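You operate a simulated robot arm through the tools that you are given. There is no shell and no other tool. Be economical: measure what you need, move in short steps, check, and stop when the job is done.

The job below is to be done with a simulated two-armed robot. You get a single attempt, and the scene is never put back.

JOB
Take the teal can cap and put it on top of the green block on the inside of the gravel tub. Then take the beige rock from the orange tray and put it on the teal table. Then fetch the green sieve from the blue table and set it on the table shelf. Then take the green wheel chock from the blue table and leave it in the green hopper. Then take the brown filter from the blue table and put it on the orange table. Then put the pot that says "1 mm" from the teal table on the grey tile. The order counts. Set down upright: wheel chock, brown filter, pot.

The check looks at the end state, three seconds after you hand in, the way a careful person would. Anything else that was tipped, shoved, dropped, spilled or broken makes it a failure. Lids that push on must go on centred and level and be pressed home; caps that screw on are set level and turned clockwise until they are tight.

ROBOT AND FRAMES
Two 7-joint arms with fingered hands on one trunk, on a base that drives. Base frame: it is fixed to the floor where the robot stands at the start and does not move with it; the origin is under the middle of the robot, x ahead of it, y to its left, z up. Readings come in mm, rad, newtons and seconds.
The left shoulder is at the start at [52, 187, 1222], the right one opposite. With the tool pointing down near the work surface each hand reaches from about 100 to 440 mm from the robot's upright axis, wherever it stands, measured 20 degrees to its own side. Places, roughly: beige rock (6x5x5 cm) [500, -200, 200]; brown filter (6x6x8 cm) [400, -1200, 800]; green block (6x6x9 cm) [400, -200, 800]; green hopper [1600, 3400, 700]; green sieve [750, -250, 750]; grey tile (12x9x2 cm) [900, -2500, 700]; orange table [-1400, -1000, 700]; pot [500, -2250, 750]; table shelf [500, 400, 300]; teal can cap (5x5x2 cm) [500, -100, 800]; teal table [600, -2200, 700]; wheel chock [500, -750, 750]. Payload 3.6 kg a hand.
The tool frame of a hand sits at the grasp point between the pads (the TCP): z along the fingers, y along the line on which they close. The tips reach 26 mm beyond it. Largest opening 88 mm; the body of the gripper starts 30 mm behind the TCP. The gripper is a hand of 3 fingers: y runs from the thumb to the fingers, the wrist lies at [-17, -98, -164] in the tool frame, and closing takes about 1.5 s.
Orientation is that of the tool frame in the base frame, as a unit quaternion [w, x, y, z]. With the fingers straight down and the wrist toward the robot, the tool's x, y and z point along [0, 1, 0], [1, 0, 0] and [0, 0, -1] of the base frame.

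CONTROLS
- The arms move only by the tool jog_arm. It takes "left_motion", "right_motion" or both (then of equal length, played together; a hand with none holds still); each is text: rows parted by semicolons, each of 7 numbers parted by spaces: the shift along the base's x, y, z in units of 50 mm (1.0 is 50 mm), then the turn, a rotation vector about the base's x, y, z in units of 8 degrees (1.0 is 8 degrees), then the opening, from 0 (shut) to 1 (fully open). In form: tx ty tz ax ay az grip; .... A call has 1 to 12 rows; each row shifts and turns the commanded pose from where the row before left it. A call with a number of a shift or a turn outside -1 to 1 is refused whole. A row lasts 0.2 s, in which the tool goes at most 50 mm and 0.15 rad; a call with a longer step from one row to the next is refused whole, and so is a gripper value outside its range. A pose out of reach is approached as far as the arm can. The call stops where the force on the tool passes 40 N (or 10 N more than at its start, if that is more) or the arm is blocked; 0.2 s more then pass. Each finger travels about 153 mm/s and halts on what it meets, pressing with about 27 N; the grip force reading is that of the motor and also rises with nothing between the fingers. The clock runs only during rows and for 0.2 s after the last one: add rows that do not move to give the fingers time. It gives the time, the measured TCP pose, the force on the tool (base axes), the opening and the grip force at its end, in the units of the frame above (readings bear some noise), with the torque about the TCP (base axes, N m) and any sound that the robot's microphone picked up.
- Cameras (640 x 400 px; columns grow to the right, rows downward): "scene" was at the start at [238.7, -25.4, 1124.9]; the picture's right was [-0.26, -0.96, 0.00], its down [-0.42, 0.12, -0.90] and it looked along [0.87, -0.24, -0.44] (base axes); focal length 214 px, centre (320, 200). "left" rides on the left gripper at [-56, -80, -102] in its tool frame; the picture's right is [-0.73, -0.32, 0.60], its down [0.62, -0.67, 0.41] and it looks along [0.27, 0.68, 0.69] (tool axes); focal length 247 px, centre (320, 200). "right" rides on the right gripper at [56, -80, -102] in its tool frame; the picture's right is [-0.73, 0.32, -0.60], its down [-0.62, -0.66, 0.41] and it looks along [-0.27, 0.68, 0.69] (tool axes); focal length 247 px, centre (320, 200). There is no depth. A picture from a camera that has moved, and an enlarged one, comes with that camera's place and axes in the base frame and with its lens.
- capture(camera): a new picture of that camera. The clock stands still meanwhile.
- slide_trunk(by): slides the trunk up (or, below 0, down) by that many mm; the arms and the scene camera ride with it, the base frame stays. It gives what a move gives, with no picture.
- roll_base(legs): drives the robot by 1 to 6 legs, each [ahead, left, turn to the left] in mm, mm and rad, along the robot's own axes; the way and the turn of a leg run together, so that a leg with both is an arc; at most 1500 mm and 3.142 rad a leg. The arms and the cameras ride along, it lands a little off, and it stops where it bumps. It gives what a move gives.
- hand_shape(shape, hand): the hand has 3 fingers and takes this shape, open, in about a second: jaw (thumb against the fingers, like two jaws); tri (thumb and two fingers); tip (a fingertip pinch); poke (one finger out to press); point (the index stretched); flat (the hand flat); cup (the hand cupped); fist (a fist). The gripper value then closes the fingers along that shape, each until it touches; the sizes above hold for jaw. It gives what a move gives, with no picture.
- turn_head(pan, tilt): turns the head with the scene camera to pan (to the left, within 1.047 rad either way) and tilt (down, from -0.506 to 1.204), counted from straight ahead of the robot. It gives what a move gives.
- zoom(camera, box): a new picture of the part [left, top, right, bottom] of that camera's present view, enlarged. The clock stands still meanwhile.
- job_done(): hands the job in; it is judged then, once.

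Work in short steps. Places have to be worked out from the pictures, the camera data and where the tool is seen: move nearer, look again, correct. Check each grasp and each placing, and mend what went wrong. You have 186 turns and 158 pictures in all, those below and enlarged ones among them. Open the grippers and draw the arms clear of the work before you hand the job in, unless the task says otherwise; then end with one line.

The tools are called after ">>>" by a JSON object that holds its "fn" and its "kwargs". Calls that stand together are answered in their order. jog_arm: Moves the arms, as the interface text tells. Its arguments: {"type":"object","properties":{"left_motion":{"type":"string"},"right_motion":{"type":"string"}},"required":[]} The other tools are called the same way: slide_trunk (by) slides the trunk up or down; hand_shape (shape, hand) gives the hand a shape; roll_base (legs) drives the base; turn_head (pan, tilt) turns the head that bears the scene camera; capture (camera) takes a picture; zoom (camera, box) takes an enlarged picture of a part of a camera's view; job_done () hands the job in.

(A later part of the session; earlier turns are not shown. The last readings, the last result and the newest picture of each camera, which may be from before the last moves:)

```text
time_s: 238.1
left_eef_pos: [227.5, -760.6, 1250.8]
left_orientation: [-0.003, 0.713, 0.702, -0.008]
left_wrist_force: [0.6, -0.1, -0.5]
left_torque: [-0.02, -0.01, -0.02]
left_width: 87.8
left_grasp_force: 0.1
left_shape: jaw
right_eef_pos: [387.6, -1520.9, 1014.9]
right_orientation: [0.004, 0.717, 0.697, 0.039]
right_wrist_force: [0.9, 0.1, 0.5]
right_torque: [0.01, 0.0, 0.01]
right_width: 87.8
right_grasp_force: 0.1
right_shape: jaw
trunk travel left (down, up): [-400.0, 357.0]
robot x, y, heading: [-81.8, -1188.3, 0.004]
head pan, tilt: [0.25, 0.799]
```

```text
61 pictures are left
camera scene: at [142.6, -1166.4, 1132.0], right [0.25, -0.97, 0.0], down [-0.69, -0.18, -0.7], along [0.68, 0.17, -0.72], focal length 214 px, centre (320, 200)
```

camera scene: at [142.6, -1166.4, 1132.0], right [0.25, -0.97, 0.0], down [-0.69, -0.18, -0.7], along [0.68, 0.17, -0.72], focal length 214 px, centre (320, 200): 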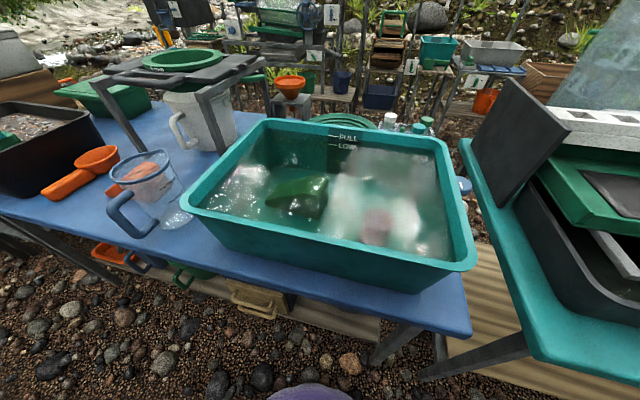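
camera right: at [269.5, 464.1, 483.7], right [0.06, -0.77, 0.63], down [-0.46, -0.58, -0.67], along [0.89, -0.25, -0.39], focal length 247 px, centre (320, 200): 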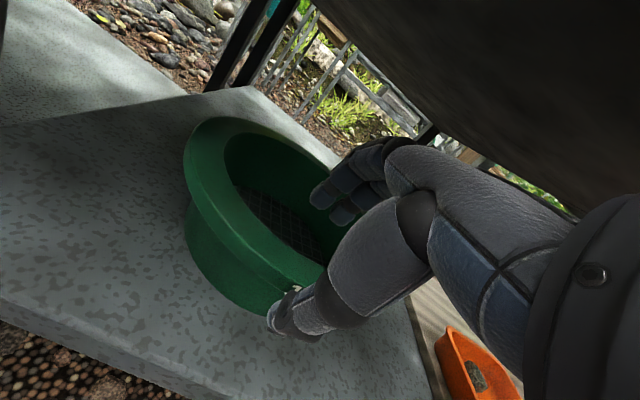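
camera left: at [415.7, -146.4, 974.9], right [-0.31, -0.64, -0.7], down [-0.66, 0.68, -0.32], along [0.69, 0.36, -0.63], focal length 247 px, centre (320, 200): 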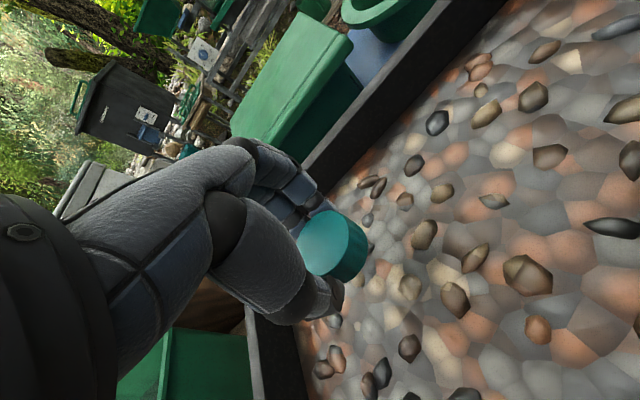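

Raise/retract the right hand away from the sluice, and zoom on the chock.

>>> {"fn": "jog_arm", "kwargs": {"right_motion": "-0.6 0.2 0.6 0 0 0 1; -0.6 0.2 0.6 0 0 0 1; -0.6 0.2 0.6 0 0 0 1; -0.4 0.2 0.6 0 0 0 1; 0 0 0 0 0 0 1"}}

>>> {"fn": "zoom", "kwargs": {"camera": "scene", "box": [200, 120, 440, 270]}}

```text
time_s: 239.3
left_eef_pos: [226.8, -759.5, 1250.7]
left_orientation: [-0.003, 0.713, 0.702, -0.006]
left_wrist_force: [-0.8, 0.1, 0.1]
left_torque: [0.02, 0.0, -0.03]
left_width: 88.0
left_grasp_force: 0.0
left_shape: jaw
right_eef_pos: [299.3, -1488.5, 1139.1]
right_orientation: [0.001, 0.717, 0.696, 0.038]
right_wrist_force: [0.3, -0.4, 0.3]
right_torque: [0.05, 0.01, -0.01]
right_width: 87.7
right_grasp_force: 0.1
right_shape: jaw
right hand out of reach, approached as far as the arm can: row 3, 4
trunk travel left (down, up): [-400.0, 357.0]
robot x, y, heading: [-83.2, -1185.0, 0.001]
head pan, tilt: [0.25, 0.799]
```

```text
2.67 times, centred on (320, 195) of scene
camera zoom: at [142.2, -1166.5, 1132.1], right [0.25, -0.97, 0.0], down [-0.69, -0.18, -0.7], along [0.68, 0.17, -0.72], focal length 572 px, centre (320, 213)
```

zoom: 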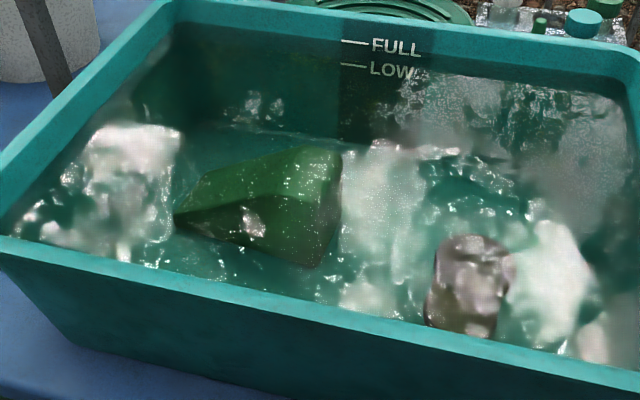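

Chock spans y≈-1086 (tall end) to -946, x≈468–520, floor ≈705. Roll in, raise the trunk 50, and move the left hand above its tall end.

>>> {"fn": "roll_base", "kwargs": {"legs": [[140, -10, 0]]}}

>>> {"fn": "slide_trunk", "kwargs": {"by": 50}}

>>> {"fn": "jog_arm", "kwargs": {"left_motion": "0.3 -0.7 -0.6 0 0 0 1; 0.3 -0.7 -0.6 0 0 0 1; 0.3 -0.7 -0.6 0 0 0 1; 0.4 -0.7 -0.5 0 0 0 1; 0.4 -0.7 -0.5 0 0 0 1; 0.4 -0.7 -0.5 0 0 0 1; 0.4 -0.7 -0.5 0 0 0 1; 0 -0.7 -0.7 0 0 0 1; 0 0 -0.9 0 0 0 1; 0 0 -0.9 0 0 0 1; 0 0 0 0 0 0 1"}}

>>> {"fn": "capture", "kwargs": {"camera": "scene"}}

```text
time_s: 240.6
left_eef_pos: [368.7, -770.0, 1250.3]
left_orientation: [-0.004, 0.714, 0.701, -0.007]
left_wrist_force: [0.3, 0.4, 0.7]
left_torque: [0.02, 0.01, 0.03]
left_width: 87.8
left_grasp_force: 0.1
left_shape: jaw
right_eef_pos: [441.4, -1497.1, 1137.9]
right_orientation: [0.001, 0.717, 0.696, 0.039]
right_wrist_force: [0.3, 0.6, 0.2]
right_torque: [0.01, 0.03, 0.0]
right_width: 87.8
right_grasp_force: 0.1
right_shape: jaw
trunk travel left (down, up): [-400.0, 357.0]
robot x, y, heading: [59.1, -1198.1, 0.003]
head pan, tilt: [0.25, 0.799]
```

```text
time_s: 241.5
left_eef_pos: [366.5, -769.9, 1300.0]
left_orientation: [-0.003, 0.714, 0.701, -0.008]
left_wrist_force: [-0.3, -0.6, 0.7]
left_torque: [0.04, 0.01, -0.01]
left_width: 87.7
left_grasp_force: 0.0
left_shape: jaw
right_eef_pos: [440.9, -1497.1, 1187.7]
right_orientation: [0.001, 0.717, 0.696, 0.04]
right_wrist_force: [1.1, -0.3, 0.6]
right_torque: [0.0, 0.01, -0.01]
right_width: 87.8
right_grasp_force: 0.0
right_shape: jaw
trunk travel left (down, up): [-450.0, 307.0]
robot x, y, heading: [57.7, -1195.8, 0.001]
head pan, tilt: [0.25, 0.799]
```

```text
time_s: 243.9
left_eef_pos: [492.7, -1050.8, 985.5]
left_orientation: [-0.004, 0.713, 0.701, -0.008]
left_wrist_force: [0.1, -0.2, -0.1]
left_torque: [0.01, -0.04, 0.02]
left_width: 88.0
left_grasp_force: 0.1
left_shape: jaw
right_eef_pos: [439.6, -1496.4, 1188.6]
right_orientation: [0.002, 0.717, 0.696, 0.039]
right_wrist_force: [-0.8, 0.5, 0.6]
right_torque: [-0.05, -0.04, 0.04]
right_width: 87.6
right_grasp_force: 0.1
right_shape: jaw
trunk travel left (down, up): [-450.0, 307.0]
robot x, y, heading: [55.8, -1197.9, 0.001]
head pan, tilt: [0.25, 0.799]
```

```text
59 pictures are left
camera scene: at [277.2, -1176.1, 1184.8], right [0.25, -0.97, 0.0], down [-0.69, -0.18, -0.7], along [0.68, 0.17, -0.72], focal length 214 px, centre (320, 200)
```

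scene: 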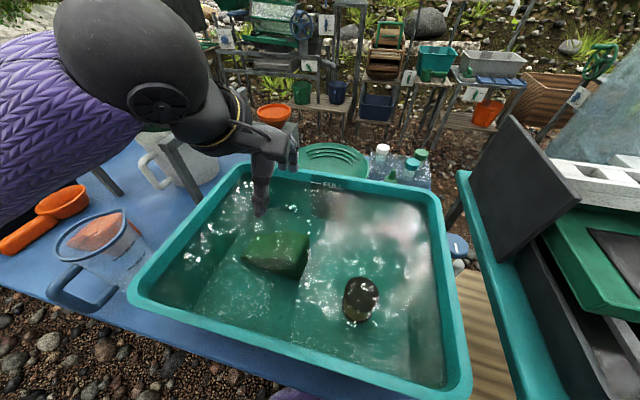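

>>> {"fn": "zoom", "kwargs": {"camera": "scene", "box": [190, 160, 430, 340]}}

>>> {"fn": "capture", "kwargs": {"camera": "left"}}

```text
2.22 times, centred on (310, 250) of scene
camera zoom: at [277.2, -1176.1, 1184.8], right [0.25, -0.97, 0.0], down [-0.69, -0.18, -0.7], along [0.68, 0.17, -0.72], focal length 477 px, centre (342, 89)
```

zoom: 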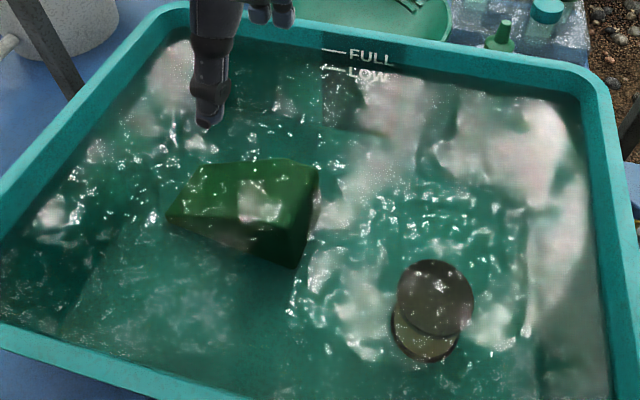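

```text
57 pictures are left
camera left: at [412.2, -1105.6, 1088.9], right [-0.34, -0.73, -0.59], down [-0.66, 0.63, -0.4], along [0.67, 0.25, -0.7], focal length 247 px, centre (320, 200)
```

left: 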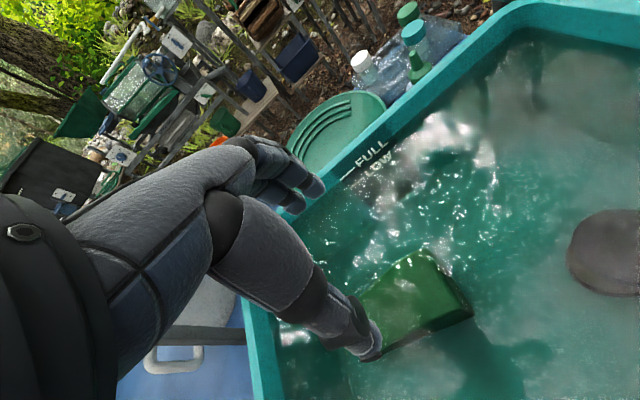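

Water confuses triangulation, so I'll servo visually: lower the hand near the water and compare to the chock.

>>> {"fn": "jog_arm", "kwargs": {"left_motion": "0 0 -0.9 0 0 0 1; 0 0 -0.9 0 0 0 1; 0 0 -0.3 0 0 0 1; 0 0 0 0 0 0 1; 0 0 0 0 0 0 1"}}

>>> {"fn": "zoom", "kwargs": {"camera": "scene", "box": [190, 160, 430, 340]}}

>>> {"fn": "capture", "kwargs": {"camera": "left"}}

```text
time_s: 245.1
left_eef_pos: [492.8, -1050.5, 880.8]
left_orientation: [-0.004, 0.713, 0.701, -0.007]
left_wrist_force: [-0.1, 0.0, -0.2]
left_torque: [-0.02, -0.01, -0.01]
left_width: 87.7
left_grasp_force: 0.1
left_shape: jaw
right_eef_pos: [440.7, -1497.9, 1188.4]
right_orientation: [0.001, 0.717, 0.695, 0.039]
right_wrist_force: [0.4, 0.7, -0.2]
right_torque: [-0.01, 0.03, 0.05]
right_width: 87.6
right_grasp_force: 0.1
right_shape: jaw
trunk travel left (down, up): [-450.0, 307.0]
robot x, y, heading: [56.7, -1195.1, 0.003]
head pan, tilt: [0.25, 0.799]
```

```text
2.22 times, centred on (310, 250) of scene
camera zoom: at [277.1, -1176.3, 1184.8], right [0.25, -0.97, 0.0], down [-0.69, -0.18, -0.7], along [0.68, 0.17, -0.72], focal length 477 px, centre (342, 89)
```

zoom: 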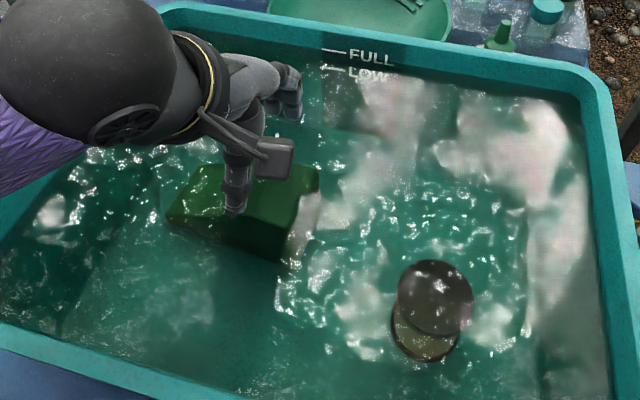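

```text
55 pictures are left
camera left: at [411.4, -1105.0, 984.2], right [-0.34, -0.73, -0.59], down [-0.66, 0.63, -0.4], along [0.67, 0.25, -0.7], focal length 247 px, centre (320, 200)
```

left: 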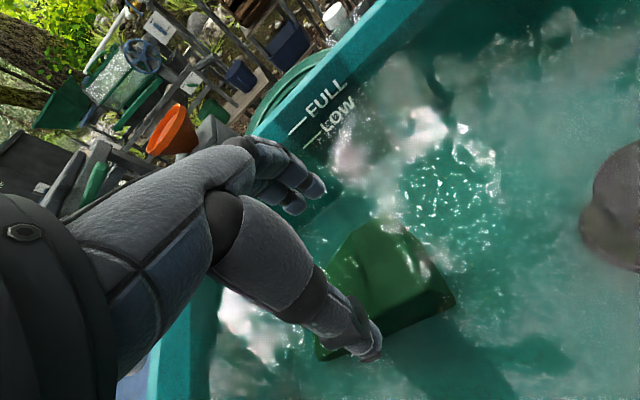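

The hand axis points at the chock's middle. Shift 12 mm toward the tall end and descend into the water with fingers open.

>>> {"fn": "jog_arm", "kwargs": {"left_motion": "0 -0.24 -0.4 0 0 0 1; 0 0 -0.4 0 0 0 1; 0 0 -0.3 0 0 0 1; 0 0 -0.3 0 0 0 1; 0 0 -0.3 0 0 0 1; 0 0 -0.3 0 0 0 1; 0 0 0 0 0 0 1"}}

>>> {"fn": "capture", "kwargs": {"camera": "left"}}

>>> {"fn": "zoom", "kwargs": {"camera": "scene", "box": [190, 160, 430, 340]}}

```text
time_s: 246.8
left_eef_pos: [496.4, -1065.5, 788.5]
left_orientation: [0.006, 0.713, 0.701, -0.004]
left_wrist_force: [-7.5, 1.6, 20.7]
left_torque: [-0.05, 0.52, -0.05]
left_width: 87.9
left_grasp_force: 0.0
left_shape: jaw
right_eef_pos: [439.1, -1496.8, 1188.8]
right_orientation: [0.002, 0.717, 0.696, 0.039]
right_wrist_force: [-0.5, 0.4, -0.4]
right_torque: [-0.01, 0.01, 0.0]
right_width: 87.7
right_grasp_force: 0.0
right_shape: jaw
trunk travel left (down, up): [-450.0, 307.0]
robot x, y, heading: [56.8, -1197.8, 0.001]
head pan, tilt: [0.25, 0.799]
stopped in row 7 (left hand): the force on the tool passed its limit at 41 N (the readings are from after the stop); the commanded pose is now the measured one
```

```text
54 pictures are left
camera left: at [413.9, -1118.8, 890.5], right [-0.33, -0.74, -0.59], down [-0.65, 0.63, -0.42], along [0.68, 0.25, -0.69], focal length 247 px, centre (320, 200)
```

left: 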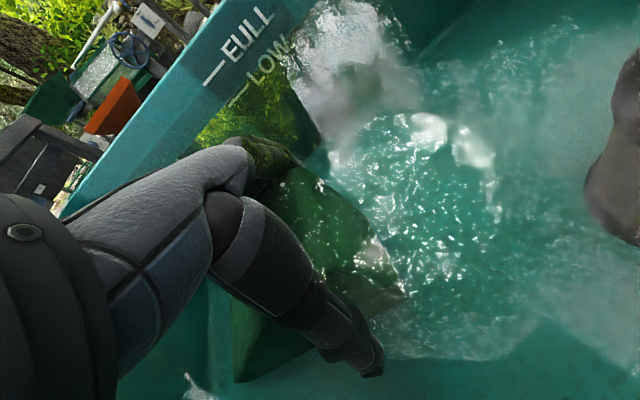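

```text
2.22 times, centred on (310, 250) of scene
camera zoom: at [275.8, -1176.3, 1185.0], right [0.25, -0.97, 0.0], down [-0.69, -0.18, -0.7], along [0.68, 0.17, -0.72], focal length 477 px, centre (342, 89)
```

zoom: 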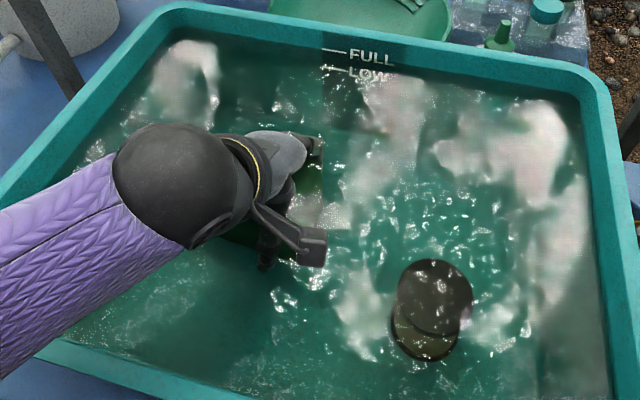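

The thumb landed on the chock's front edge (torque sign). Lift, shift 17 mm toward the robot, and descend again.

>>> {"fn": "jog_arm", "kwargs": {"left_motion": "0 0 0.5 0 0 0 1; -0.42 0.1 0.1 0 0 0 1; 0 0 -0.4 0 0 0 1; 0 0 -0.3 0 0 0 1; 0 0 -0.2 0 0 0 1; 0 0 -0.2 0 0 0 1; 0 0 -0.2 0 0 0 1; 0 0 -0.2 0 0 0 1"}}

>>> {"fn": "capture", "kwargs": {"camera": "left"}}

```text
time_s: 248.0
left_eef_pos: [482.7, -1060.7, 784.6]
left_orientation: [0.016, 0.713, 0.701, 0.002]
left_wrist_force: [-9.3, 1.5, 23.3]
left_torque: [0.0, -0.15, 0.03]
left_width: 87.9
left_grasp_force: 0.0
left_shape: jaw
right_eef_pos: [440.3, -1497.5, 1189.0]
right_orientation: [0.002, 0.717, 0.696, 0.039]
right_wrist_force: [0.5, 0.0, 0.3]
right_torque: [-0.03, 0.05, 0.0]
right_width: 87.7
right_grasp_force: 0.0
right_shape: jaw
trunk travel left (down, up): [-450.0, 307.0]
robot x, y, heading: [53.7, -1195.0, 0.002]
head pan, tilt: [0.25, 0.799]
stopped in row 5 (left hand): the force on the tool passed its limit at 48 N (the readings are from after the stop); the commanded pose is now the measured one
```

```text
52 pictures are left
camera left: at [397.8, -1114.0, 885.3], right [-0.32, -0.74, -0.59], down [-0.64, 0.63, -0.44], along [0.7, 0.24, -0.67], focal length 247 px, centre (320, 200)
```

left: 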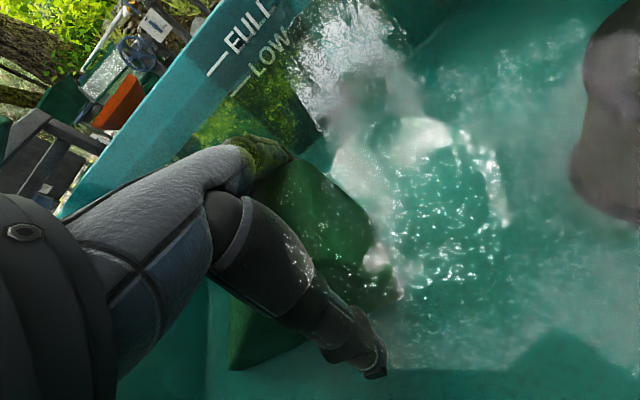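

Both contacts were at the same tip height (~760), so that's likely the bin floor with the fingers straddling the chock. Lift 6 mm and close.

>>> {"fn": "jog_arm", "kwargs": {"left_motion": "0.1 0 0.14 0 0 0 1; 0 0 0 0 0 0 0.5; 0 0 0 0 0 0 0.3; 0 0 0 0 0 0 0; 0 0 0 0 0 0 0; 0 0 0 0 0 0 0; 0 0 0 0 0 0 0; 0 0 0 0 0 0 0"}}

>>> {"fn": "capture", "kwargs": {"camera": "left"}}

```text
time_s: 249.8
left_eef_pos: [484.0, -1059.3, 788.0]
left_orientation: [0.012, 0.713, 0.701, 0.001]
left_wrist_force: [0.2, 0.6, 0.0]
left_torque: [0.03, -0.1, -0.05]
left_width: 63.3
left_grasp_force: 27.6
left_shape: jaw
right_eef_pos: [439.2, -1496.3, 1188.8]
right_orientation: [0.001, 0.717, 0.696, 0.039]
right_wrist_force: [0.4, 0.0, 0.1]
right_torque: [0.01, 0.0, 0.03]
right_width: 87.9
right_grasp_force: 0.1
right_shape: jaw
trunk travel left (down, up): [-450.0, 307.0]
robot x, y, heading: [56.9, -1197.7, 0.005]
head pan, tilt: [0.25, 0.799]
```

```text
51 pictures are left
camera left: at [401.6, -1113.4, 889.1], right [-0.32, -0.74, -0.59], down [-0.65, 0.63, -0.43], along [0.69, 0.25, -0.68], focal length 247 px, centre (320, 200)
```

left: 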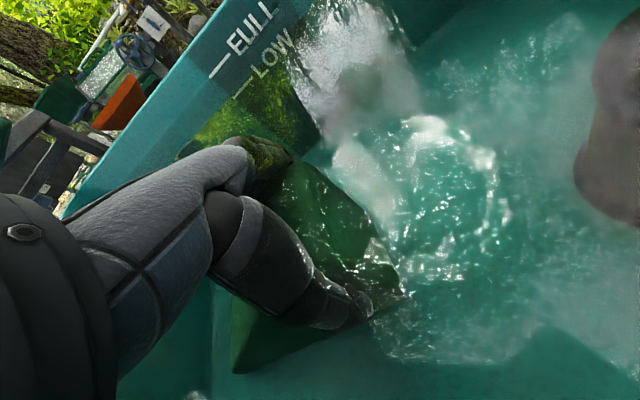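

Gripped at 63 mm. Lift slowly and check.

>>> {"fn": "jog_arm", "kwargs": {"left_motion": "0 0 0.2 0 0 0 0; 0 0 0.4 0 0 0 0; 0 0 0.5 0 0 0 0; 0 0 0.6 0 0 0 0; 0 0 0.6 0 0 0 0; 0 0 0.6 0 0 0 0; 0 0 0.6 0 0 0 0; 0 0 0 0 0 0 0"}}

>>> {"fn": "capture", "kwargs": {"camera": "left"}}

>>> {"fn": "capture", "kwargs": {"camera": "scene"}}

```text
time_s: 251.6
left_eef_pos: [484.5, -1058.3, 962.8]
left_orientation: [0.012, 0.713, 0.701, 0.0]
left_wrist_force: [0.7, 0.3, -3.4]
left_torque: [-0.13, 0.06, -0.01]
left_width: 63.4
left_grasp_force: 27.4
left_shape: jaw
right_eef_pos: [439.3, -1496.8, 1189.4]
right_orientation: [0.002, 0.717, 0.696, 0.039]
right_wrist_force: [-0.5, 0.1, 0.4]
right_torque: [0.02, 0.01, -0.04]
right_width: 87.5
right_grasp_force: 0.0
right_shape: jaw
trunk travel left (down, up): [-450.0, 307.0]
robot x, y, heading: [58.6, -1194.8, 0.002]
head pan, tilt: [0.25, 0.799]
```

```text
50 pictures are left
camera left: at [401.2, -1112.4, 1064.6], right [-0.32, -0.74, -0.59], down [-0.65, 0.63, -0.43], along [0.69, 0.24, -0.68], focal length 247 px, centre (320, 200)
```

left: 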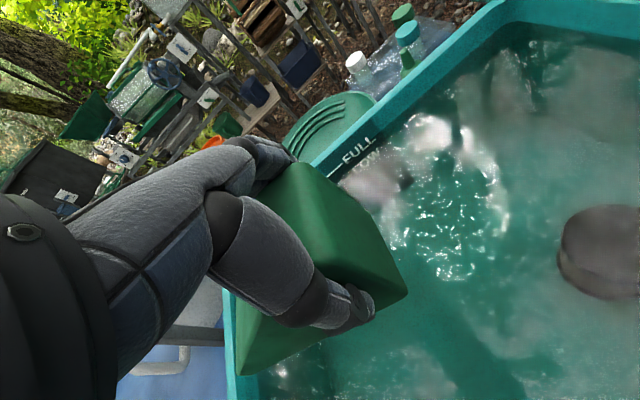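

```text
49 pictures are left
camera scene: at [277.1, -1175.9, 1184.7], right [0.25, -0.97, 0.0], down [-0.69, -0.18, -0.7], along [0.67, 0.17, -0.72], focal length 214 px, centre (320, 200)
```

scene: 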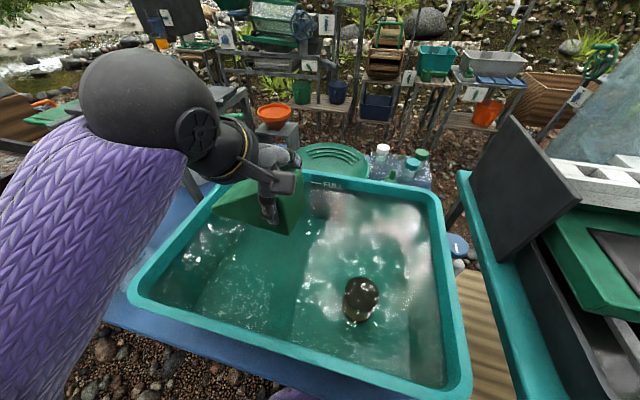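

Chock in hand. Raise, back off, and drive left along the front of the tables, then look for the hopper.

>>> {"fn": "slide_trunk", "kwargs": {"by": 120}}

>>> {"fn": "roll_base", "kwargs": {"legs": [[-650, 0, 0], [0, 1300, 0], [0, 1300, 0]]}}

>>> {"fn": "turn_head", "kwargs": {"pan": 0.7, "tilt": 0.35}}

>>> {"fn": "capture", "kwargs": {"camera": "scene"}}

```text
time_s: 253.1
left_eef_pos: [484.4, -1059.7, 1082.8]
left_orientation: [0.011, 0.713, 0.701, 0.001]
left_wrist_force: [-0.2, -0.1, -4.1]
left_torque: [-0.14, 0.01, 0.0]
left_width: 63.3
left_grasp_force: 26.9
left_shape: jaw
right_eef_pos: [439.6, -1497.4, 1308.5]
right_orientation: [0.001, 0.717, 0.696, 0.039]
right_wrist_force: [0.4, -0.6, 0.1]
right_torque: [-0.01, -0.06, 0.01]
right_width: 87.8
right_grasp_force: 0.1
right_shape: jaw
trunk travel left (down, up): [-570.0, 187.0]
robot x, y, heading: [57.8, -1197.7, 0.001]
head pan, tilt: [0.25, 0.799]
```

```text
time_s: 269.0
left_eef_pos: [-189.7, 1548.5, 1084.2]
left_orientation: [0.012, 0.709, 0.705, 0.001]
left_wrist_force: [-0.1, 0.8, -3.9]
left_torque: [-0.18, 0.03, 0.04]
left_width: 63.7
left_grasp_force: 27.1
left_shape: jaw
right_eef_pos: [-231.5, 1110.3, 1309.1]
right_orientation: [0.001, 0.713, 0.7, 0.039]
right_wrist_force: [0.3, -0.9, 0.1]
right_torque: [0.02, -0.01, -0.03]
right_width: 88.0
right_grasp_force: 0.0
right_shape: jaw
trunk travel left (down, up): [-570.0, 187.0]
robot x, y, heading: [-615.3, 1409.0, 0.014]
head pan, tilt: [0.25, 0.799]
```

```text
time_s: 269.9
left_eef_pos: [-191.3, 1548.7, 1084.6]
left_orientation: [0.012, 0.709, 0.705, 0.001]
left_wrist_force: [-0.2, 0.1, -3.4]
left_torque: [-0.16, 0.02, 0.0]
left_width: 63.3
left_grasp_force: 27.2
left_shape: jaw
right_eef_pos: [-230.8, 1111.5, 1307.9]
right_orientation: [0.001, 0.713, 0.7, 0.04]
right_wrist_force: [-0.4, -0.7, 0.9]
right_torque: [0.01, 0.01, 0.01]
right_width: 87.9
right_grasp_force: 0.1
right_shape: jaw
trunk travel left (down, up): [-570.0, 187.0]
robot x, y, heading: [-619.8, 1411.5, 0.011]
head pan, tilt: [0.7, 0.351]
```

```text
48 pictures are left
camera scene: at [-411.0, 1469.8, 1348.3], right [0.65, -0.76, 0.0], down [-0.26, -0.22, -0.94], along [0.71, 0.61, -0.34], focal length 214 px, centre (320, 200)
```

scene: 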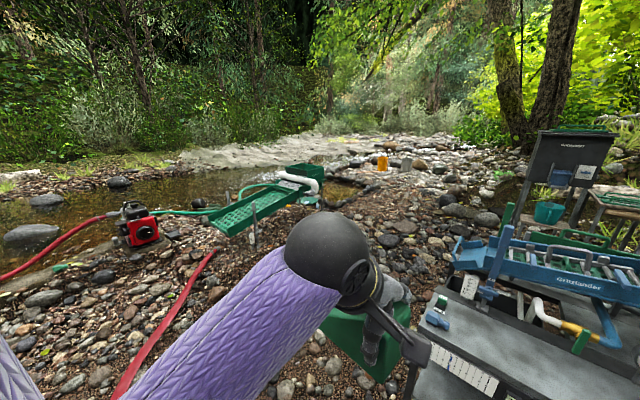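

The green hopper is at the head of the green sluice, ~[1650,3500]. Turn ~45° left and drive toward it, then look.

>>> {"fn": "roll_base", "kwargs": {"legs": [[0, 0, 0.74], [1400, 0, 0]]}}

>>> {"fn": "turn_head", "kwargs": {"pan": 0.0, "tilt": 0.4}}

>>> {"fn": "capture", "kwargs": {"camera": "scene"}}

```text
time_s: 278.8
left_eef_pos: [644.5, 2746.5, 1083.4]
left_orientation: [0.011, 0.412, 0.911, 0.005]
left_wrist_force: [-0.4, -0.7, -4.1]
left_torque: [-0.1, -0.07, 0.0]
left_width: 63.5
left_grasp_force: 27.4
left_shape: jaw
right_eef_pos: [906.0, 2392.5, 1308.7]
right_orientation: [-0.013, 0.416, 0.908, 0.037]
right_wrist_force: [-0.4, 0.1, -0.3]
right_torque: [0.01, 0.02, 0.03]
right_width: 88.0
right_grasp_force: 0.1
right_shape: jaw
trunk travel left (down, up): [-570.0, 187.0]
robot x, y, heading: [420.9, 2360.0, 0.746]
head pan, tilt: [0.7, 0.351]
```

```text
time_s: 279.9
left_eef_pos: [642.7, 2746.2, 1083.5]
left_orientation: [0.01, 0.411, 0.911, 0.005]
left_wrist_force: [0.7, 0.0, -3.6]
left_torque: [-0.1, -0.09, 0.01]
left_width: 63.4
left_grasp_force: 26.8
left_shape: jaw
right_eef_pos: [905.6, 2392.8, 1309.7]
right_orientation: [-0.014, 0.416, 0.908, 0.037]
right_wrist_force: [-0.9, 0.3, -0.9]
right_torque: [0.02, 0.02, -0.02]
right_width: 87.7
right_grasp_force: 0.1
right_shape: jaw
trunk travel left (down, up): [-570.0, 187.0]
robot x, y, heading: [418.3, 2359.4, 0.742]
head pan, tilt: [0.0, 0.4]
```

```text
47 pictures are left
camera scene: at [587.7, 2509.3, 1343.9], right [0.68, -0.74, 0.0], down [-0.29, -0.26, -0.92], along [0.68, 0.62, -0.39], focal length 214 px, centre (320, 200)
```

scene: 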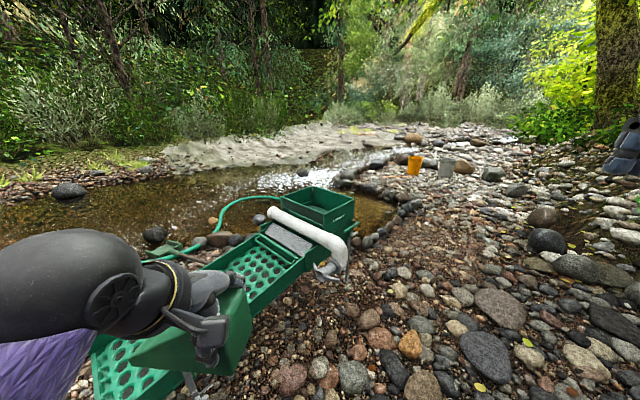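

>>> {"fn": "zoom", "kwargs": {"camera": "scene", "box": [220, 160, 400, 290]}}

```text
3.08 times, centred on (310, 225) of scene
camera zoom: at [587.7, 2509.3, 1343.9], right [0.68, -0.74, 0.0], down [-0.29, -0.26, -0.92], along [0.68, 0.62, -0.39], focal length 660 px, centre (351, 123)
```

zoom: 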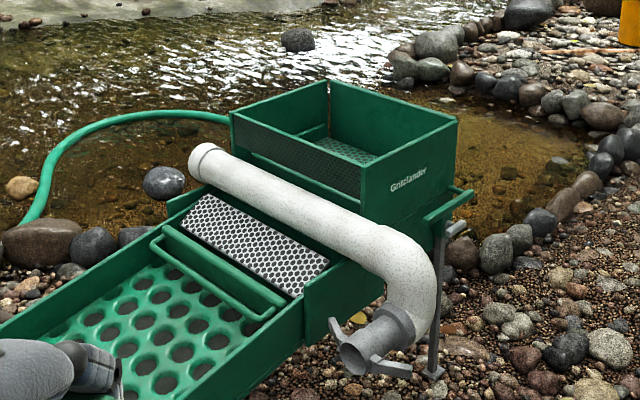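

Hopper is axis-aligned: about x 1478–1800, y 3280–3706. I'll approach it from its -y side: drive to ~(1700,2750), turn to face +y, and look.

>>> {"fn": "roll_base", "kwargs": {"legs": [[1206, -578, 0], [0, 0, 0.65]]}}

>>> {"fn": "turn_head", "kwargs": {"pan": 0.0, "tilt": 0.7}}

>>> {"fn": "capture", "kwargs": {"camera": "scene"}}

```text
time_s: 288.4
left_eef_pos: [1654.6, 3192.2, 1082.3]
left_orientation: [0.008, 0.103, 0.995, 0.007]
left_wrist_force: [0.5, 0.6, -4.6]
left_torque: [-0.06, -0.11, -0.02]
left_width: 63.6
left_grasp_force: 27.3
left_shape: jaw
right_eef_pos: [2076.2, 3064.4, 1308.6]
right_orientation: [-0.024, 0.109, 0.993, 0.031]
right_wrist_force: [-0.4, -0.3, 1.0]
right_torque: [0.01, -0.04, -0.02]
right_width: 88.0
right_grasp_force: 0.0
right_shape: jaw
trunk travel left (down, up): [-570.0, 187.0]
robot x, y, heading: [1706.6, 2746.2, 1.386]
head pan, tilt: [0.0, 0.4]
```

```text
time_s: 289.2
left_eef_pos: [1655.4, 3191.4, 1082.4]
left_orientation: [0.009, 0.103, 0.995, 0.007]
left_wrist_force: [-0.2, -0.3, -4.3]
left_torque: [-0.04, -0.13, 0.01]
left_width: 63.3
left_grasp_force: 28.0
left_shape: jaw
right_eef_pos: [2076.5, 3065.5, 1308.9]
right_orientation: [-0.024, 0.109, 0.993, 0.031]
right_wrist_force: [0.0, 0.1, -1.1]
right_torque: [0.04, 0.02, 0.01]
right_width: 87.7
right_grasp_force: 0.0
right_shape: jaw
trunk travel left (down, up): [-570.0, 187.0]
robot x, y, heading: [1706.5, 2745.3, 1.389]
head pan, tilt: [0.0, 0.7]
```

```text
45 pictures are left
camera scene: at [1750.7, 2959.4, 1317.1], right [0.98, -0.19, 0.0], down [-0.12, -0.63, -0.77], along [0.14, 0.75, -0.64], focal length 214 px, centre (320, 200)
```

scene: 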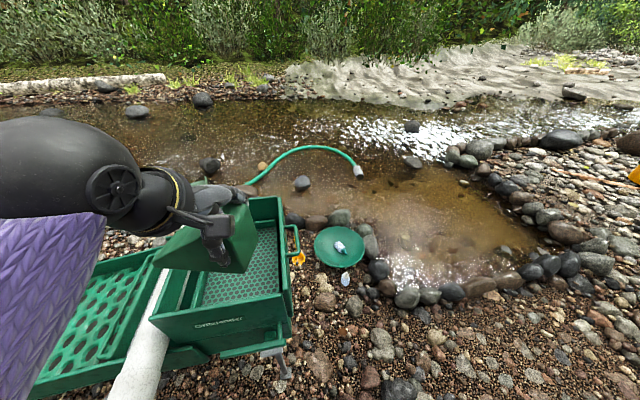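

Rim z≈785, hopper x 1400–1725, y 3232–3634. Roll so the chock is above it (leaving ~40 mm for the arm), then check.

>>> {"fn": "roll_base", "kwargs": {"legs": [[140, 83, 0]]}}

>>> {"fn": "jog_arm", "kwargs": {"left_motion": "0 0.4 -0.4 0 0 0 0; 0 0.4 -0.8 0 0 0 0; 0 0 -0.8 0 0 0 0; 0 0 -0.8 0 0 0 0; 0 0 0 0 0 0 0; 0 0 0 0 0 0 0"}}

>>> {"fn": "capture", "kwargs": {"camera": "scene"}}

>>> {"fn": "capture", "kwargs": {"camera": "left"}}

```text
time_s: 290.3
left_eef_pos: [1647.6, 3224.3, 1083.7]
left_orientation: [0.009, 0.124, 0.992, 0.008]
left_wrist_force: [-0.8, -0.5, -3.8]
left_torque: [-0.03, -0.11, -0.01]
left_width: 63.1
left_grasp_force: 26.8
left_shape: jaw
right_eef_pos: [2063.4, 3079.9, 1309.9]
right_orientation: [-0.023, 0.13, 0.991, 0.033]
right_wrist_force: [-0.2, -0.7, -0.1]
right_torque: [0.03, 0.0, 0.01]
right_width: 87.8
right_grasp_force: 0.1
right_shape: jaw
trunk travel left (down, up): [-570.0, 187.0]
robot x, y, heading: [1684.5, 2782.1, 1.346]
head pan, tilt: [0.0, 0.7]
stopped in leg 1: the robot was blocked; the commanded pose is now the measured one
```

```text
time_s: 291.7
left_eef_pos: [1649.3, 3269.3, 942.6]
left_orientation: [0.008, 0.123, 0.992, 0.007]
left_wrist_force: [-0.2, 0.0, -5.0]
left_torque: [-0.09, -0.1, -0.01]
left_width: 63.2
left_grasp_force: 27.1
left_shape: jaw
right_eef_pos: [2063.3, 3085.2, 1308.6]
right_orientation: [-0.024, 0.13, 0.991, 0.031]
right_wrist_force: [-0.1, 0.0, -0.2]
right_torque: [0.0, 0.02, -0.01]
right_width: 87.7
right_grasp_force: 0.0
right_shape: jaw
trunk travel left (down, up): [-570.0, 187.0]
robot x, y, heading: [1684.4, 2783.2, 1.344]
head pan, tilt: [0.0, 0.7]
```

```text
44 pictures are left
camera scene: at [1734.0, 2993.2, 1317.0], right [0.97, -0.23, 0.0], down [-0.15, -0.63, -0.76], along [0.17, 0.74, -0.64], focal length 214 px, centre (320, 200)
```

scene: 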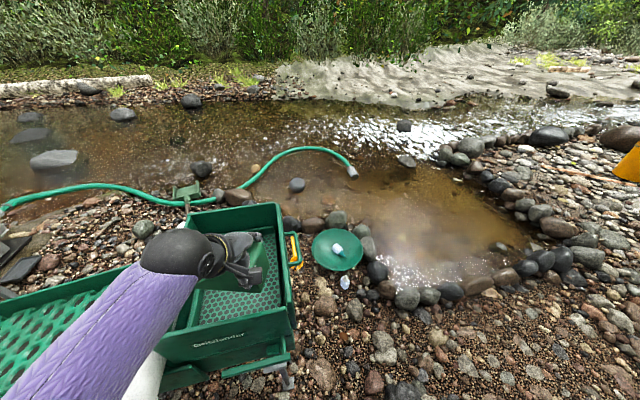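

```text
43 pictures are left
camera left: at [1680.4, 3176.4, 1043.8], right [0.65, -0.48, -0.59], down [-0.76, -0.49, -0.43], along [-0.08, 0.73, -0.68], focal length 247 px, centre (320, 200)
```

left: 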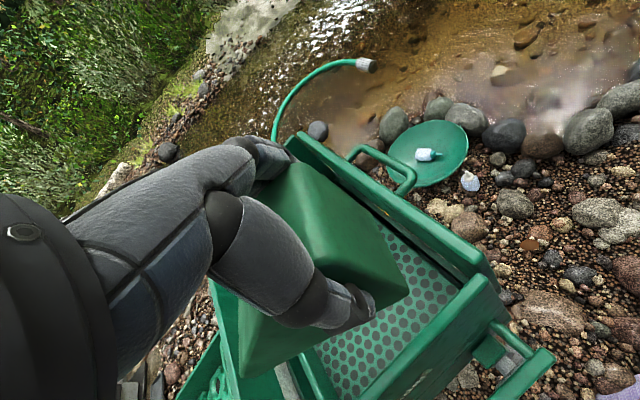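

The base bumped something on the left. I'll try straight ahead 50 mm only, then extend the arm for the rest.

>>> {"fn": "roll_base", "kwargs": {"legs": [[55, -10, 0]]}}

>>> {"fn": "jog_arm", "kwargs": {"left_motion": "-0.3 0.6 0 0 0 0 0; -0.2 0.6 0 0 0 0 0; -0.1 0.3 0 0 0 0 0; 0 0 0 0 0 0 0; 0 0 0 0 0 0 0"}}

>>> {"fn": "capture", "kwargs": {"camera": "scene"}}

```text
time_s: 292.4
left_eef_pos: [1648.5, 3268.0, 940.8]
left_orientation: [0.008, 0.122, 0.992, 0.005]
left_wrist_force: [-0.6, -0.6, -4.0]
left_torque: [-0.05, -0.11, 0.0]
left_width: 63.3
left_grasp_force: 26.5
left_shape: jaw
right_eef_pos: [2065.2, 3087.0, 1309.0]
right_orientation: [-0.023, 0.128, 0.991, 0.029]
right_wrist_force: [-0.7, -0.6, -0.3]
right_torque: [0.03, -0.01, -0.01]
right_width: 87.7
right_grasp_force: 0.1
right_shape: jaw
trunk travel left (down, up): [-570.0, 187.0]
robot x, y, heading: [1682.2, 2779.9, 1.343]
head pan, tilt: [0.0, 0.7]
stopped in leg 1: the robot was blocked; the commanded pose is now the measured one
```

```text
time_s: 293.6
left_eef_pos: [1617.9, 3344.4, 941.9]
left_orientation: [0.008, 0.121, 0.993, 0.007]
left_wrist_force: [0.4, 0.5, -4.4]
left_torque: [-0.08, -0.13, -0.03]
left_width: 63.0
left_grasp_force: 27.0
left_shape: jaw
right_eef_pos: [2063.9, 3086.4, 1307.5]
right_orientation: [-0.023, 0.128, 0.991, 0.03]
right_wrist_force: [0.3, -0.1, -0.3]
right_torque: [0.04, 0.03, -0.01]
right_width: 87.7
right_grasp_force: 0.2
right_shape: jaw
trunk travel left (down, up): [-570.0, 187.0]
robot x, y, heading: [1683.5, 2781.0, 1.344]
head pan, tilt: [0.0, 0.7]
```

```text
42 pictures are left
camera scene: at [1734.3, 2993.6, 1317.0], right [0.97, -0.22, 0.0], down [-0.14, -0.63, -0.76], along [0.17, 0.75, -0.64], focal length 214 px, centre (320, 200)
```

scene: 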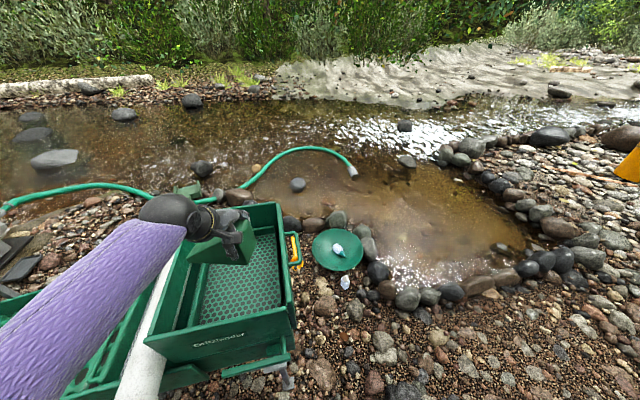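

Chock is over the perforated floor. Shift +15 mm in x and lower gradually into the hopper.

>>> {"fn": "jog_arm", "kwargs": {"left_motion": "0.3 0.1 -0.5 0 0 0 0; 0 0 -0.8 0 0 0 0; 0 0 -0.8 0 0 0 0; 0 0 -0.5 0 0 0 0; 0 0 -0.3 0 0 0 0; 0 0 0 0 0 0 0"}}

>>> {"fn": "zoom", "kwargs": {"camera": "scene", "box": [120, 180, 340, 400]}}

>>> {"fn": "capture", "kwargs": {"camera": "left"}}

```text
time_s: 295.1
left_eef_pos: [1627.5, 3330.7, 818.3]
left_orientation: [0.008, 0.121, 0.993, 0.007]
left_wrist_force: [-0.1, 0.4, -3.4]
left_torque: [-0.09, -0.14, 0.01]
left_width: 63.1
left_grasp_force: 27.3
left_shape: jaw
left hand out of reach, approached as far as the arm can: row 4, 5
right_eef_pos: [2063.6, 3086.8, 1307.5]
right_orientation: [-0.023, 0.129, 0.991, 0.03]
right_wrist_force: [1.2, -0.3, 0.0]
right_torque: [-0.01, 0.0, 0.02]
right_width: 88.0
right_grasp_force: 0.1
right_shape: jaw
trunk travel left (down, up): [-570.0, 187.0]
robot x, y, heading: [1684.4, 2780.0, 1.346]
head pan, tilt: [0.0, 0.7]
```

```text
1.82 times, centred on (230, 290) of scene
camera zoom: at [1734.5, 2993.7, 1317.0], right [0.97, -0.22, 0.0], down [-0.14, -0.63, -0.76], along [0.17, 0.75, -0.64], focal length 390 px, centre (484, 36)
```

zoom: 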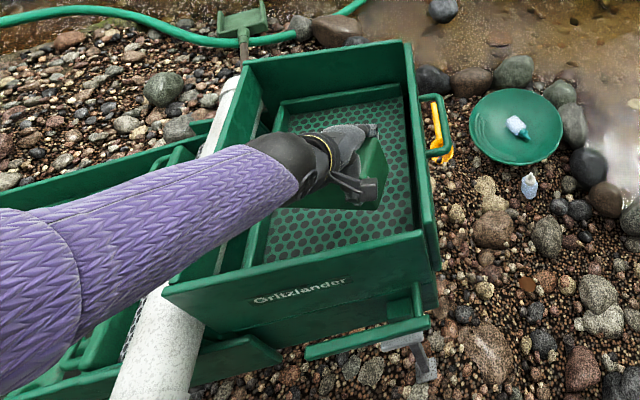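

```text
40 pictures are left
camera left: at [1659.2, 3238.3, 918.8], right [0.65, -0.48, -0.59], down [-0.76, -0.49, -0.43], along [-0.08, 0.73, -0.68], focal length 247 px, centre (320, 200)
```

left: 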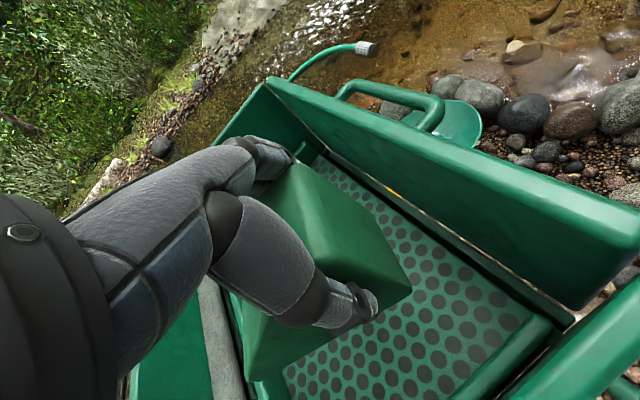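

Needs the trunk lower for reach. Shift +30 mm in x, slide the trunk down 50, then feel for the floor.

>>> {"fn": "jog_arm", "kwargs": {"left_motion": "0.6 0 0 0 0 0 0; 0 0 0 0 0 0 0"}}

>>> {"fn": "slide_trunk", "kwargs": {"by": -50}}

>>> {"fn": "jog_arm", "kwargs": {"left_motion": "0 0 -0.15 0 0 0 0; 0 0 -0.15 0 0 0 0; 0 0 -0.15 0 0 0 0; 0 0 -0.15 0 0 0 0; 0 0 0 0 0 0 0"}}

>>> {"fn": "capture", "kwargs": {"camera": "left"}}

```text
time_s: 295.6
left_eef_pos: [1655.2, 3325.2, 823.8]
left_orientation: [0.008, 0.122, 0.992, 0.007]
left_wrist_force: [-0.6, 1.3, -3.9]
left_torque: [-0.04, -0.13, -0.03]
left_width: 62.8
left_grasp_force: 27.4
left_shape: jaw
left hand out of reach, approached as far as the arm can: row 1
right_eef_pos: [2062.7, 3086.7, 1308.4]
right_orientation: [-0.023, 0.127, 0.991, 0.032]
right_wrist_force: [-0.1, -0.4, 0.5]
right_torque: [-0.04, 0.01, 0.01]
right_width: 87.9
right_grasp_force: 0.1
right_shape: jaw
trunk travel left (down, up): [-570.0, 187.0]
robot x, y, heading: [1681.9, 2784.9, 1.346]
head pan, tilt: [0.0, 0.7]
```

```text
time_s: 296.6
left_eef_pos: [1653.5, 3325.6, 773.9]
left_orientation: [0.009, 0.123, 0.992, 0.007]
left_wrist_force: [0.7, -0.4, -4.4]
left_torque: [-0.05, -0.12, 0.04]
left_width: 63.1
left_grasp_force: 27.5
left_shape: jaw
right_eef_pos: [2063.6, 3087.3, 1258.5]
right_orientation: [-0.023, 0.127, 0.991, 0.032]
right_wrist_force: [0.0, 0.1, 0.3]
right_torque: [-0.02, 0.0, 0.03]
right_width: 87.6
right_grasp_force: 0.1
right_shape: jaw
trunk travel left (down, up): [-520.0, 237.0]
robot x, y, heading: [1680.0, 2783.6, 1.346]
head pan, tilt: [0.0, 0.7]
```

```text
time_s: 297.8
left_eef_pos: [1648.3, 3315.4, 757.5]
left_orientation: [0.009, 0.122, 0.992, 0.007]
left_wrist_force: [-0.3, 1.0, -4.5]
left_torque: [-0.04, -0.12, 0.0]
left_width: 63.2
left_grasp_force: 26.7
left_shape: jaw
left hand out of reach, approached as far as the arm can: row 2, 3, 4
right_eef_pos: [2062.9, 3085.7, 1258.9]
right_orientation: [-0.023, 0.128, 0.991, 0.03]
right_wrist_force: [0.4, 0.4, -0.2]
right_torque: [0.03, -0.01, 0.01]
right_width: 87.9
right_grasp_force: 0.0
right_shape: jaw
trunk travel left (down, up): [-520.0, 237.0]
robot x, y, heading: [1682.3, 2782.6, 1.349]
head pan, tilt: [0.0, 0.7]
```

```text
39 pictures are left
camera left: at [1680.9, 3221.7, 859.6], right [0.65, -0.48, -0.59], down [-0.76, -0.49, -0.43], along [-0.08, 0.73, -0.68], focal length 247 px, centre (320, 200)
```

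left: 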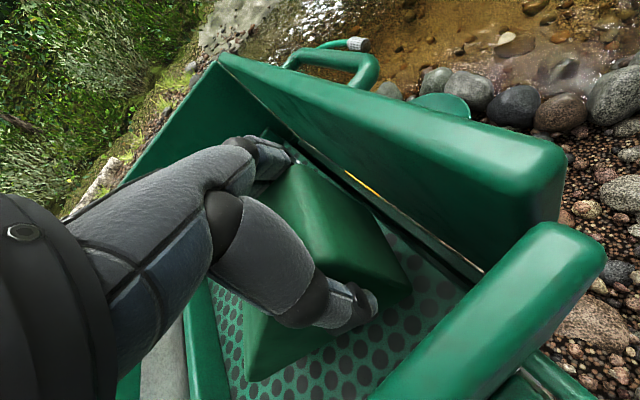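

Lower the trunk further (30 mm) and check for floor contact; nudge +y.

>>> {"fn": "slide_trunk", "kwargs": {"by": -40}}

>>> {"fn": "jog_arm", "kwargs": {"left_motion": "0 0.3 0 0 0 0 0; 0 0.2 -0.1 0 0 0 0; 0 0 -0.1 0 0 0 0; 0 0 -0.1 0 0 0 0; 0 0 0 0 0 0 0"}}

>>> {"fn": "capture", "kwargs": {"camera": "left"}}

```text
time_s: 298.6
left_eef_pos: [1648.8, 3315.4, 718.1]
left_orientation: [0.007, 0.122, 0.993, 0.008]
left_wrist_force: [0.1, -0.4, -0.3]
left_torque: [0.26, 0.28, 0.0]
left_width: 63.0
left_grasp_force: 26.6
left_shape: jaw
right_eef_pos: [2063.3, 3086.0, 1218.9]
right_orientation: [-0.023, 0.128, 0.991, 0.032]
right_wrist_force: [-0.9, 0.2, -0.2]
right_torque: [0.01, 0.0, 0.0]
right_width: 87.9
right_grasp_force: 0.2
right_shape: jaw
trunk travel left (down, up): [-480.0, 277.0]
robot x, y, heading: [1685.1, 2780.0, 1.344]
head pan, tilt: [0.0, 0.7]
```

```text
time_s: 299.8
left_eef_pos: [1642.7, 3324.9, 720.8]
left_orientation: [0.009, 0.122, 0.992, 0.007]
left_wrist_force: [1.3, -0.5, -2.9]
left_torque: [0.16, 0.04, -0.08]
left_width: 63.3
left_grasp_force: 27.1
left_shape: jaw
left hand out of reach, approached as far as the arm can: row 1, 2, 3, 4
right_eef_pos: [2064.6, 3086.6, 1218.4]
right_orientation: [-0.023, 0.128, 0.991, 0.03]
right_wrist_force: [0.6, 0.5, -0.6]
right_torque: [0.0, 0.0, -0.03]
right_width: 87.7
right_grasp_force: 0.1
right_shape: jaw
trunk travel left (down, up): [-480.0, 277.0]
robot x, y, heading: [1684.8, 2779.4, 1.343]
head pan, tilt: [0.0, 0.7]
```

```text
38 pictures are left
camera left: at [1675.2, 3233.1, 822.7], right [0.65, -0.48, -0.59], down [-0.76, -0.49, -0.43], along [-0.08, 0.73, -0.68], focal length 247 px, centre (320, 200)
```

left: 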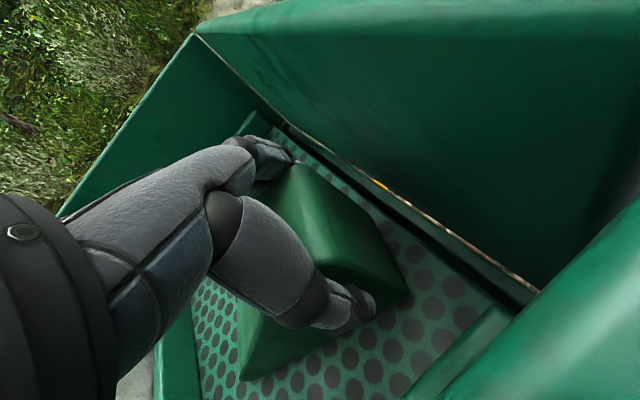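

Contact has begun at z≈718. Lower 6 mm more and read the forces.

>>> {"fn": "slide_trunk", "kwargs": {"by": -7}}

```text
time_s: 300.4
left_eef_pos: [1643.4, 3327.3, 716.4]
left_orientation: [0.009, 0.122, 0.992, 0.009]
left_wrist_force: [0.1, -4.3, 13.8]
left_torque: [0.51, 0.38, 0.11]
left_width: 63.2
left_grasp_force: 27.5
left_shape: jaw
right_eef_pos: [2062.4, 3085.1, 1212.9]
right_orientation: [-0.025, 0.128, 0.991, 0.031]
right_wrist_force: [-0.1, 0.2, -0.2]
right_torque: [-0.05, 0.01, 0.0]
right_width: 88.0
right_grasp_force: 0.1
right_shape: jaw
trunk travel left (down, up): [-473.0, 284.0]
robot x, y, heading: [1687.3, 2779.8, 1.344]
head pan, tilt: [0.0, 0.7]
```

Firm contact (14 N). Open slowly, then raise the trunk to withdraw vertically.

>>> {"fn": "jog_arm", "kwargs": {"left_motion": "0 0 0 0 0 0 0.8; 0 0 0 0 0 0 0.9; 0 0 0 0 0 0 1; 0 0 0 0 0 0 1; 0 0 0 0 0 0 1"}}

>>> {"fn": "slide_trunk", "kwargs": {"by": 120}}

>>> {"fn": "zoom", "kwargs": {"camera": "scene", "box": [120, 160, 340, 380]}}

>>> {"fn": "capture", "kwargs": {"camera": "left"}}

```text
time_s: 301.6
left_eef_pos: [1642.8, 3324.1, 715.5]
left_orientation: [0.009, 0.122, 0.992, 0.008]
left_wrist_force: [1.8, -5.7, 13.3]
left_torque: [0.41, 0.01, -0.02]
left_width: 88.2
left_grasp_force: 0.1
left_shape: jaw
right_eef_pos: [2064.2, 3083.9, 1212.5]
right_orientation: [-0.023, 0.128, 0.991, 0.031]
right_wrist_force: [0.1, 0.0, -0.8]
right_torque: [-0.02, 0.0, -0.01]
right_width: 88.1
right_grasp_force: 0.1
right_shape: jaw
trunk travel left (down, up): [-473.0, 284.0]
robot x, y, heading: [1682.9, 2780.0, 1.341]
head pan, tilt: [0.0, 0.7]
```

```text
time_s: 303.1
left_eef_pos: [1643.7, 3328.1, 844.1]
left_orientation: [0.01, 0.123, 0.992, 0.016]
left_wrist_force: [-0.1, -0.2, 0.3]
left_torque: [0.02, 0.0, -0.02]
left_width: 87.9
left_grasp_force: 0.1
left_shape: jaw
right_eef_pos: [2064.7, 3087.0, 1331.4]
right_orientation: [-0.023, 0.129, 0.991, 0.032]
right_wrist_force: [-0.2, -0.2, -0.4]
right_torque: [-0.01, 0.0, 0.06]
right_width: 87.8
right_grasp_force: 0.0
right_shape: jaw
trunk travel left (down, up): [-593.0, 164.0]
robot x, y, heading: [1681.6, 2781.2, 1.346]
head pan, tilt: [0.0, 0.7]
```

```text
1.82 times, centred on (230, 270) of scene
camera zoom: at [1734.3, 2992.7, 1340.3], right [0.97, -0.22, 0.0], down [-0.14, -0.63, -0.76], along [0.17, 0.75, -0.64], focal length 390 px, centre (484, 73)
```

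zoom: 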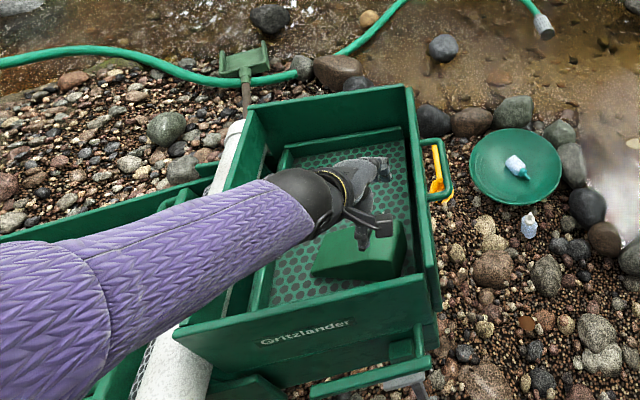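

```text
36 pictures are left
camera left: at [1675.1, 3233.6, 944.1], right [0.65, -0.47, -0.6], down [-0.76, -0.48, -0.44], along [-0.08, 0.74, -0.67], focal length 247 px, centre (320, 200)
```

left: 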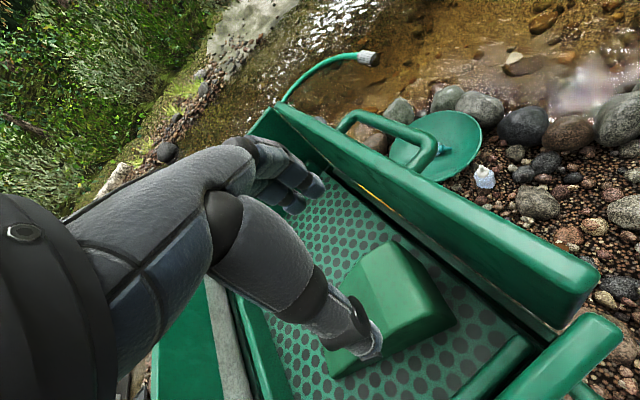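

Chock sits upright on the hopper floor. Raise and retreat along the path I came by.

>>> {"fn": "slide_trunk", "kwargs": {"by": 100}}

>>> {"fn": "roll_base", "kwargs": {"legs": [[-150, 0, 0], [0, 0, -0.604], [-1092, 628, 0], [-1400, 0, 0], [0, 0, -0.742], [0, -1300, 0]]}}

```text
time_s: 304.4
left_eef_pos: [1642.3, 3327.4, 944.6]
left_orientation: [0.011, 0.123, 0.992, 0.015]
left_wrist_force: [-0.1, -0.6, -0.3]
left_torque: [0.0, 0.01, -0.01]
left_width: 87.7
left_grasp_force: 0.0
left_shape: jaw
right_eef_pos: [2063.5, 3086.7, 1430.5]
right_orientation: [-0.023, 0.128, 0.991, 0.03]
right_wrist_force: [0.1, -0.4, -0.2]
right_torque: [-0.04, -0.01, -0.01]
right_width: 87.6
right_grasp_force: 0.0
right_shape: jaw
trunk travel left (down, up): [-693.0, 64.0]
robot x, y, heading: [1685.3, 2781.4, 1.348]
head pan, tilt: [0.0, 0.7]
```

```text
time_s: 328.1
left_eef_pos: [-64.1, 277.6, 947.0]
left_orientation: [0.017, 0.707, 0.707, 0.005]
left_wrist_force: [0.2, 0.6, -0.5]
left_torque: [-0.02, 0.02, -0.02]
left_width: 87.7
left_grasp_force: 0.1
left_shape: jaw
right_eef_pos: [-195.2, -188.5, 1431.3]
right_orientation: [0.0, 0.71, 0.703, 0.039]
right_wrist_force: [-1.0, -0.6, -0.4]
right_torque: [0.0, -0.02, 0.0]
right_width: 87.7
right_grasp_force: 0.1
right_shape: jaw
trunk travel left (down, up): [-693.0, 64.0]
robot x, y, heading: [-583.3, 106.1, 0.023]
head pan, tilt: [0.0, 0.7]
```

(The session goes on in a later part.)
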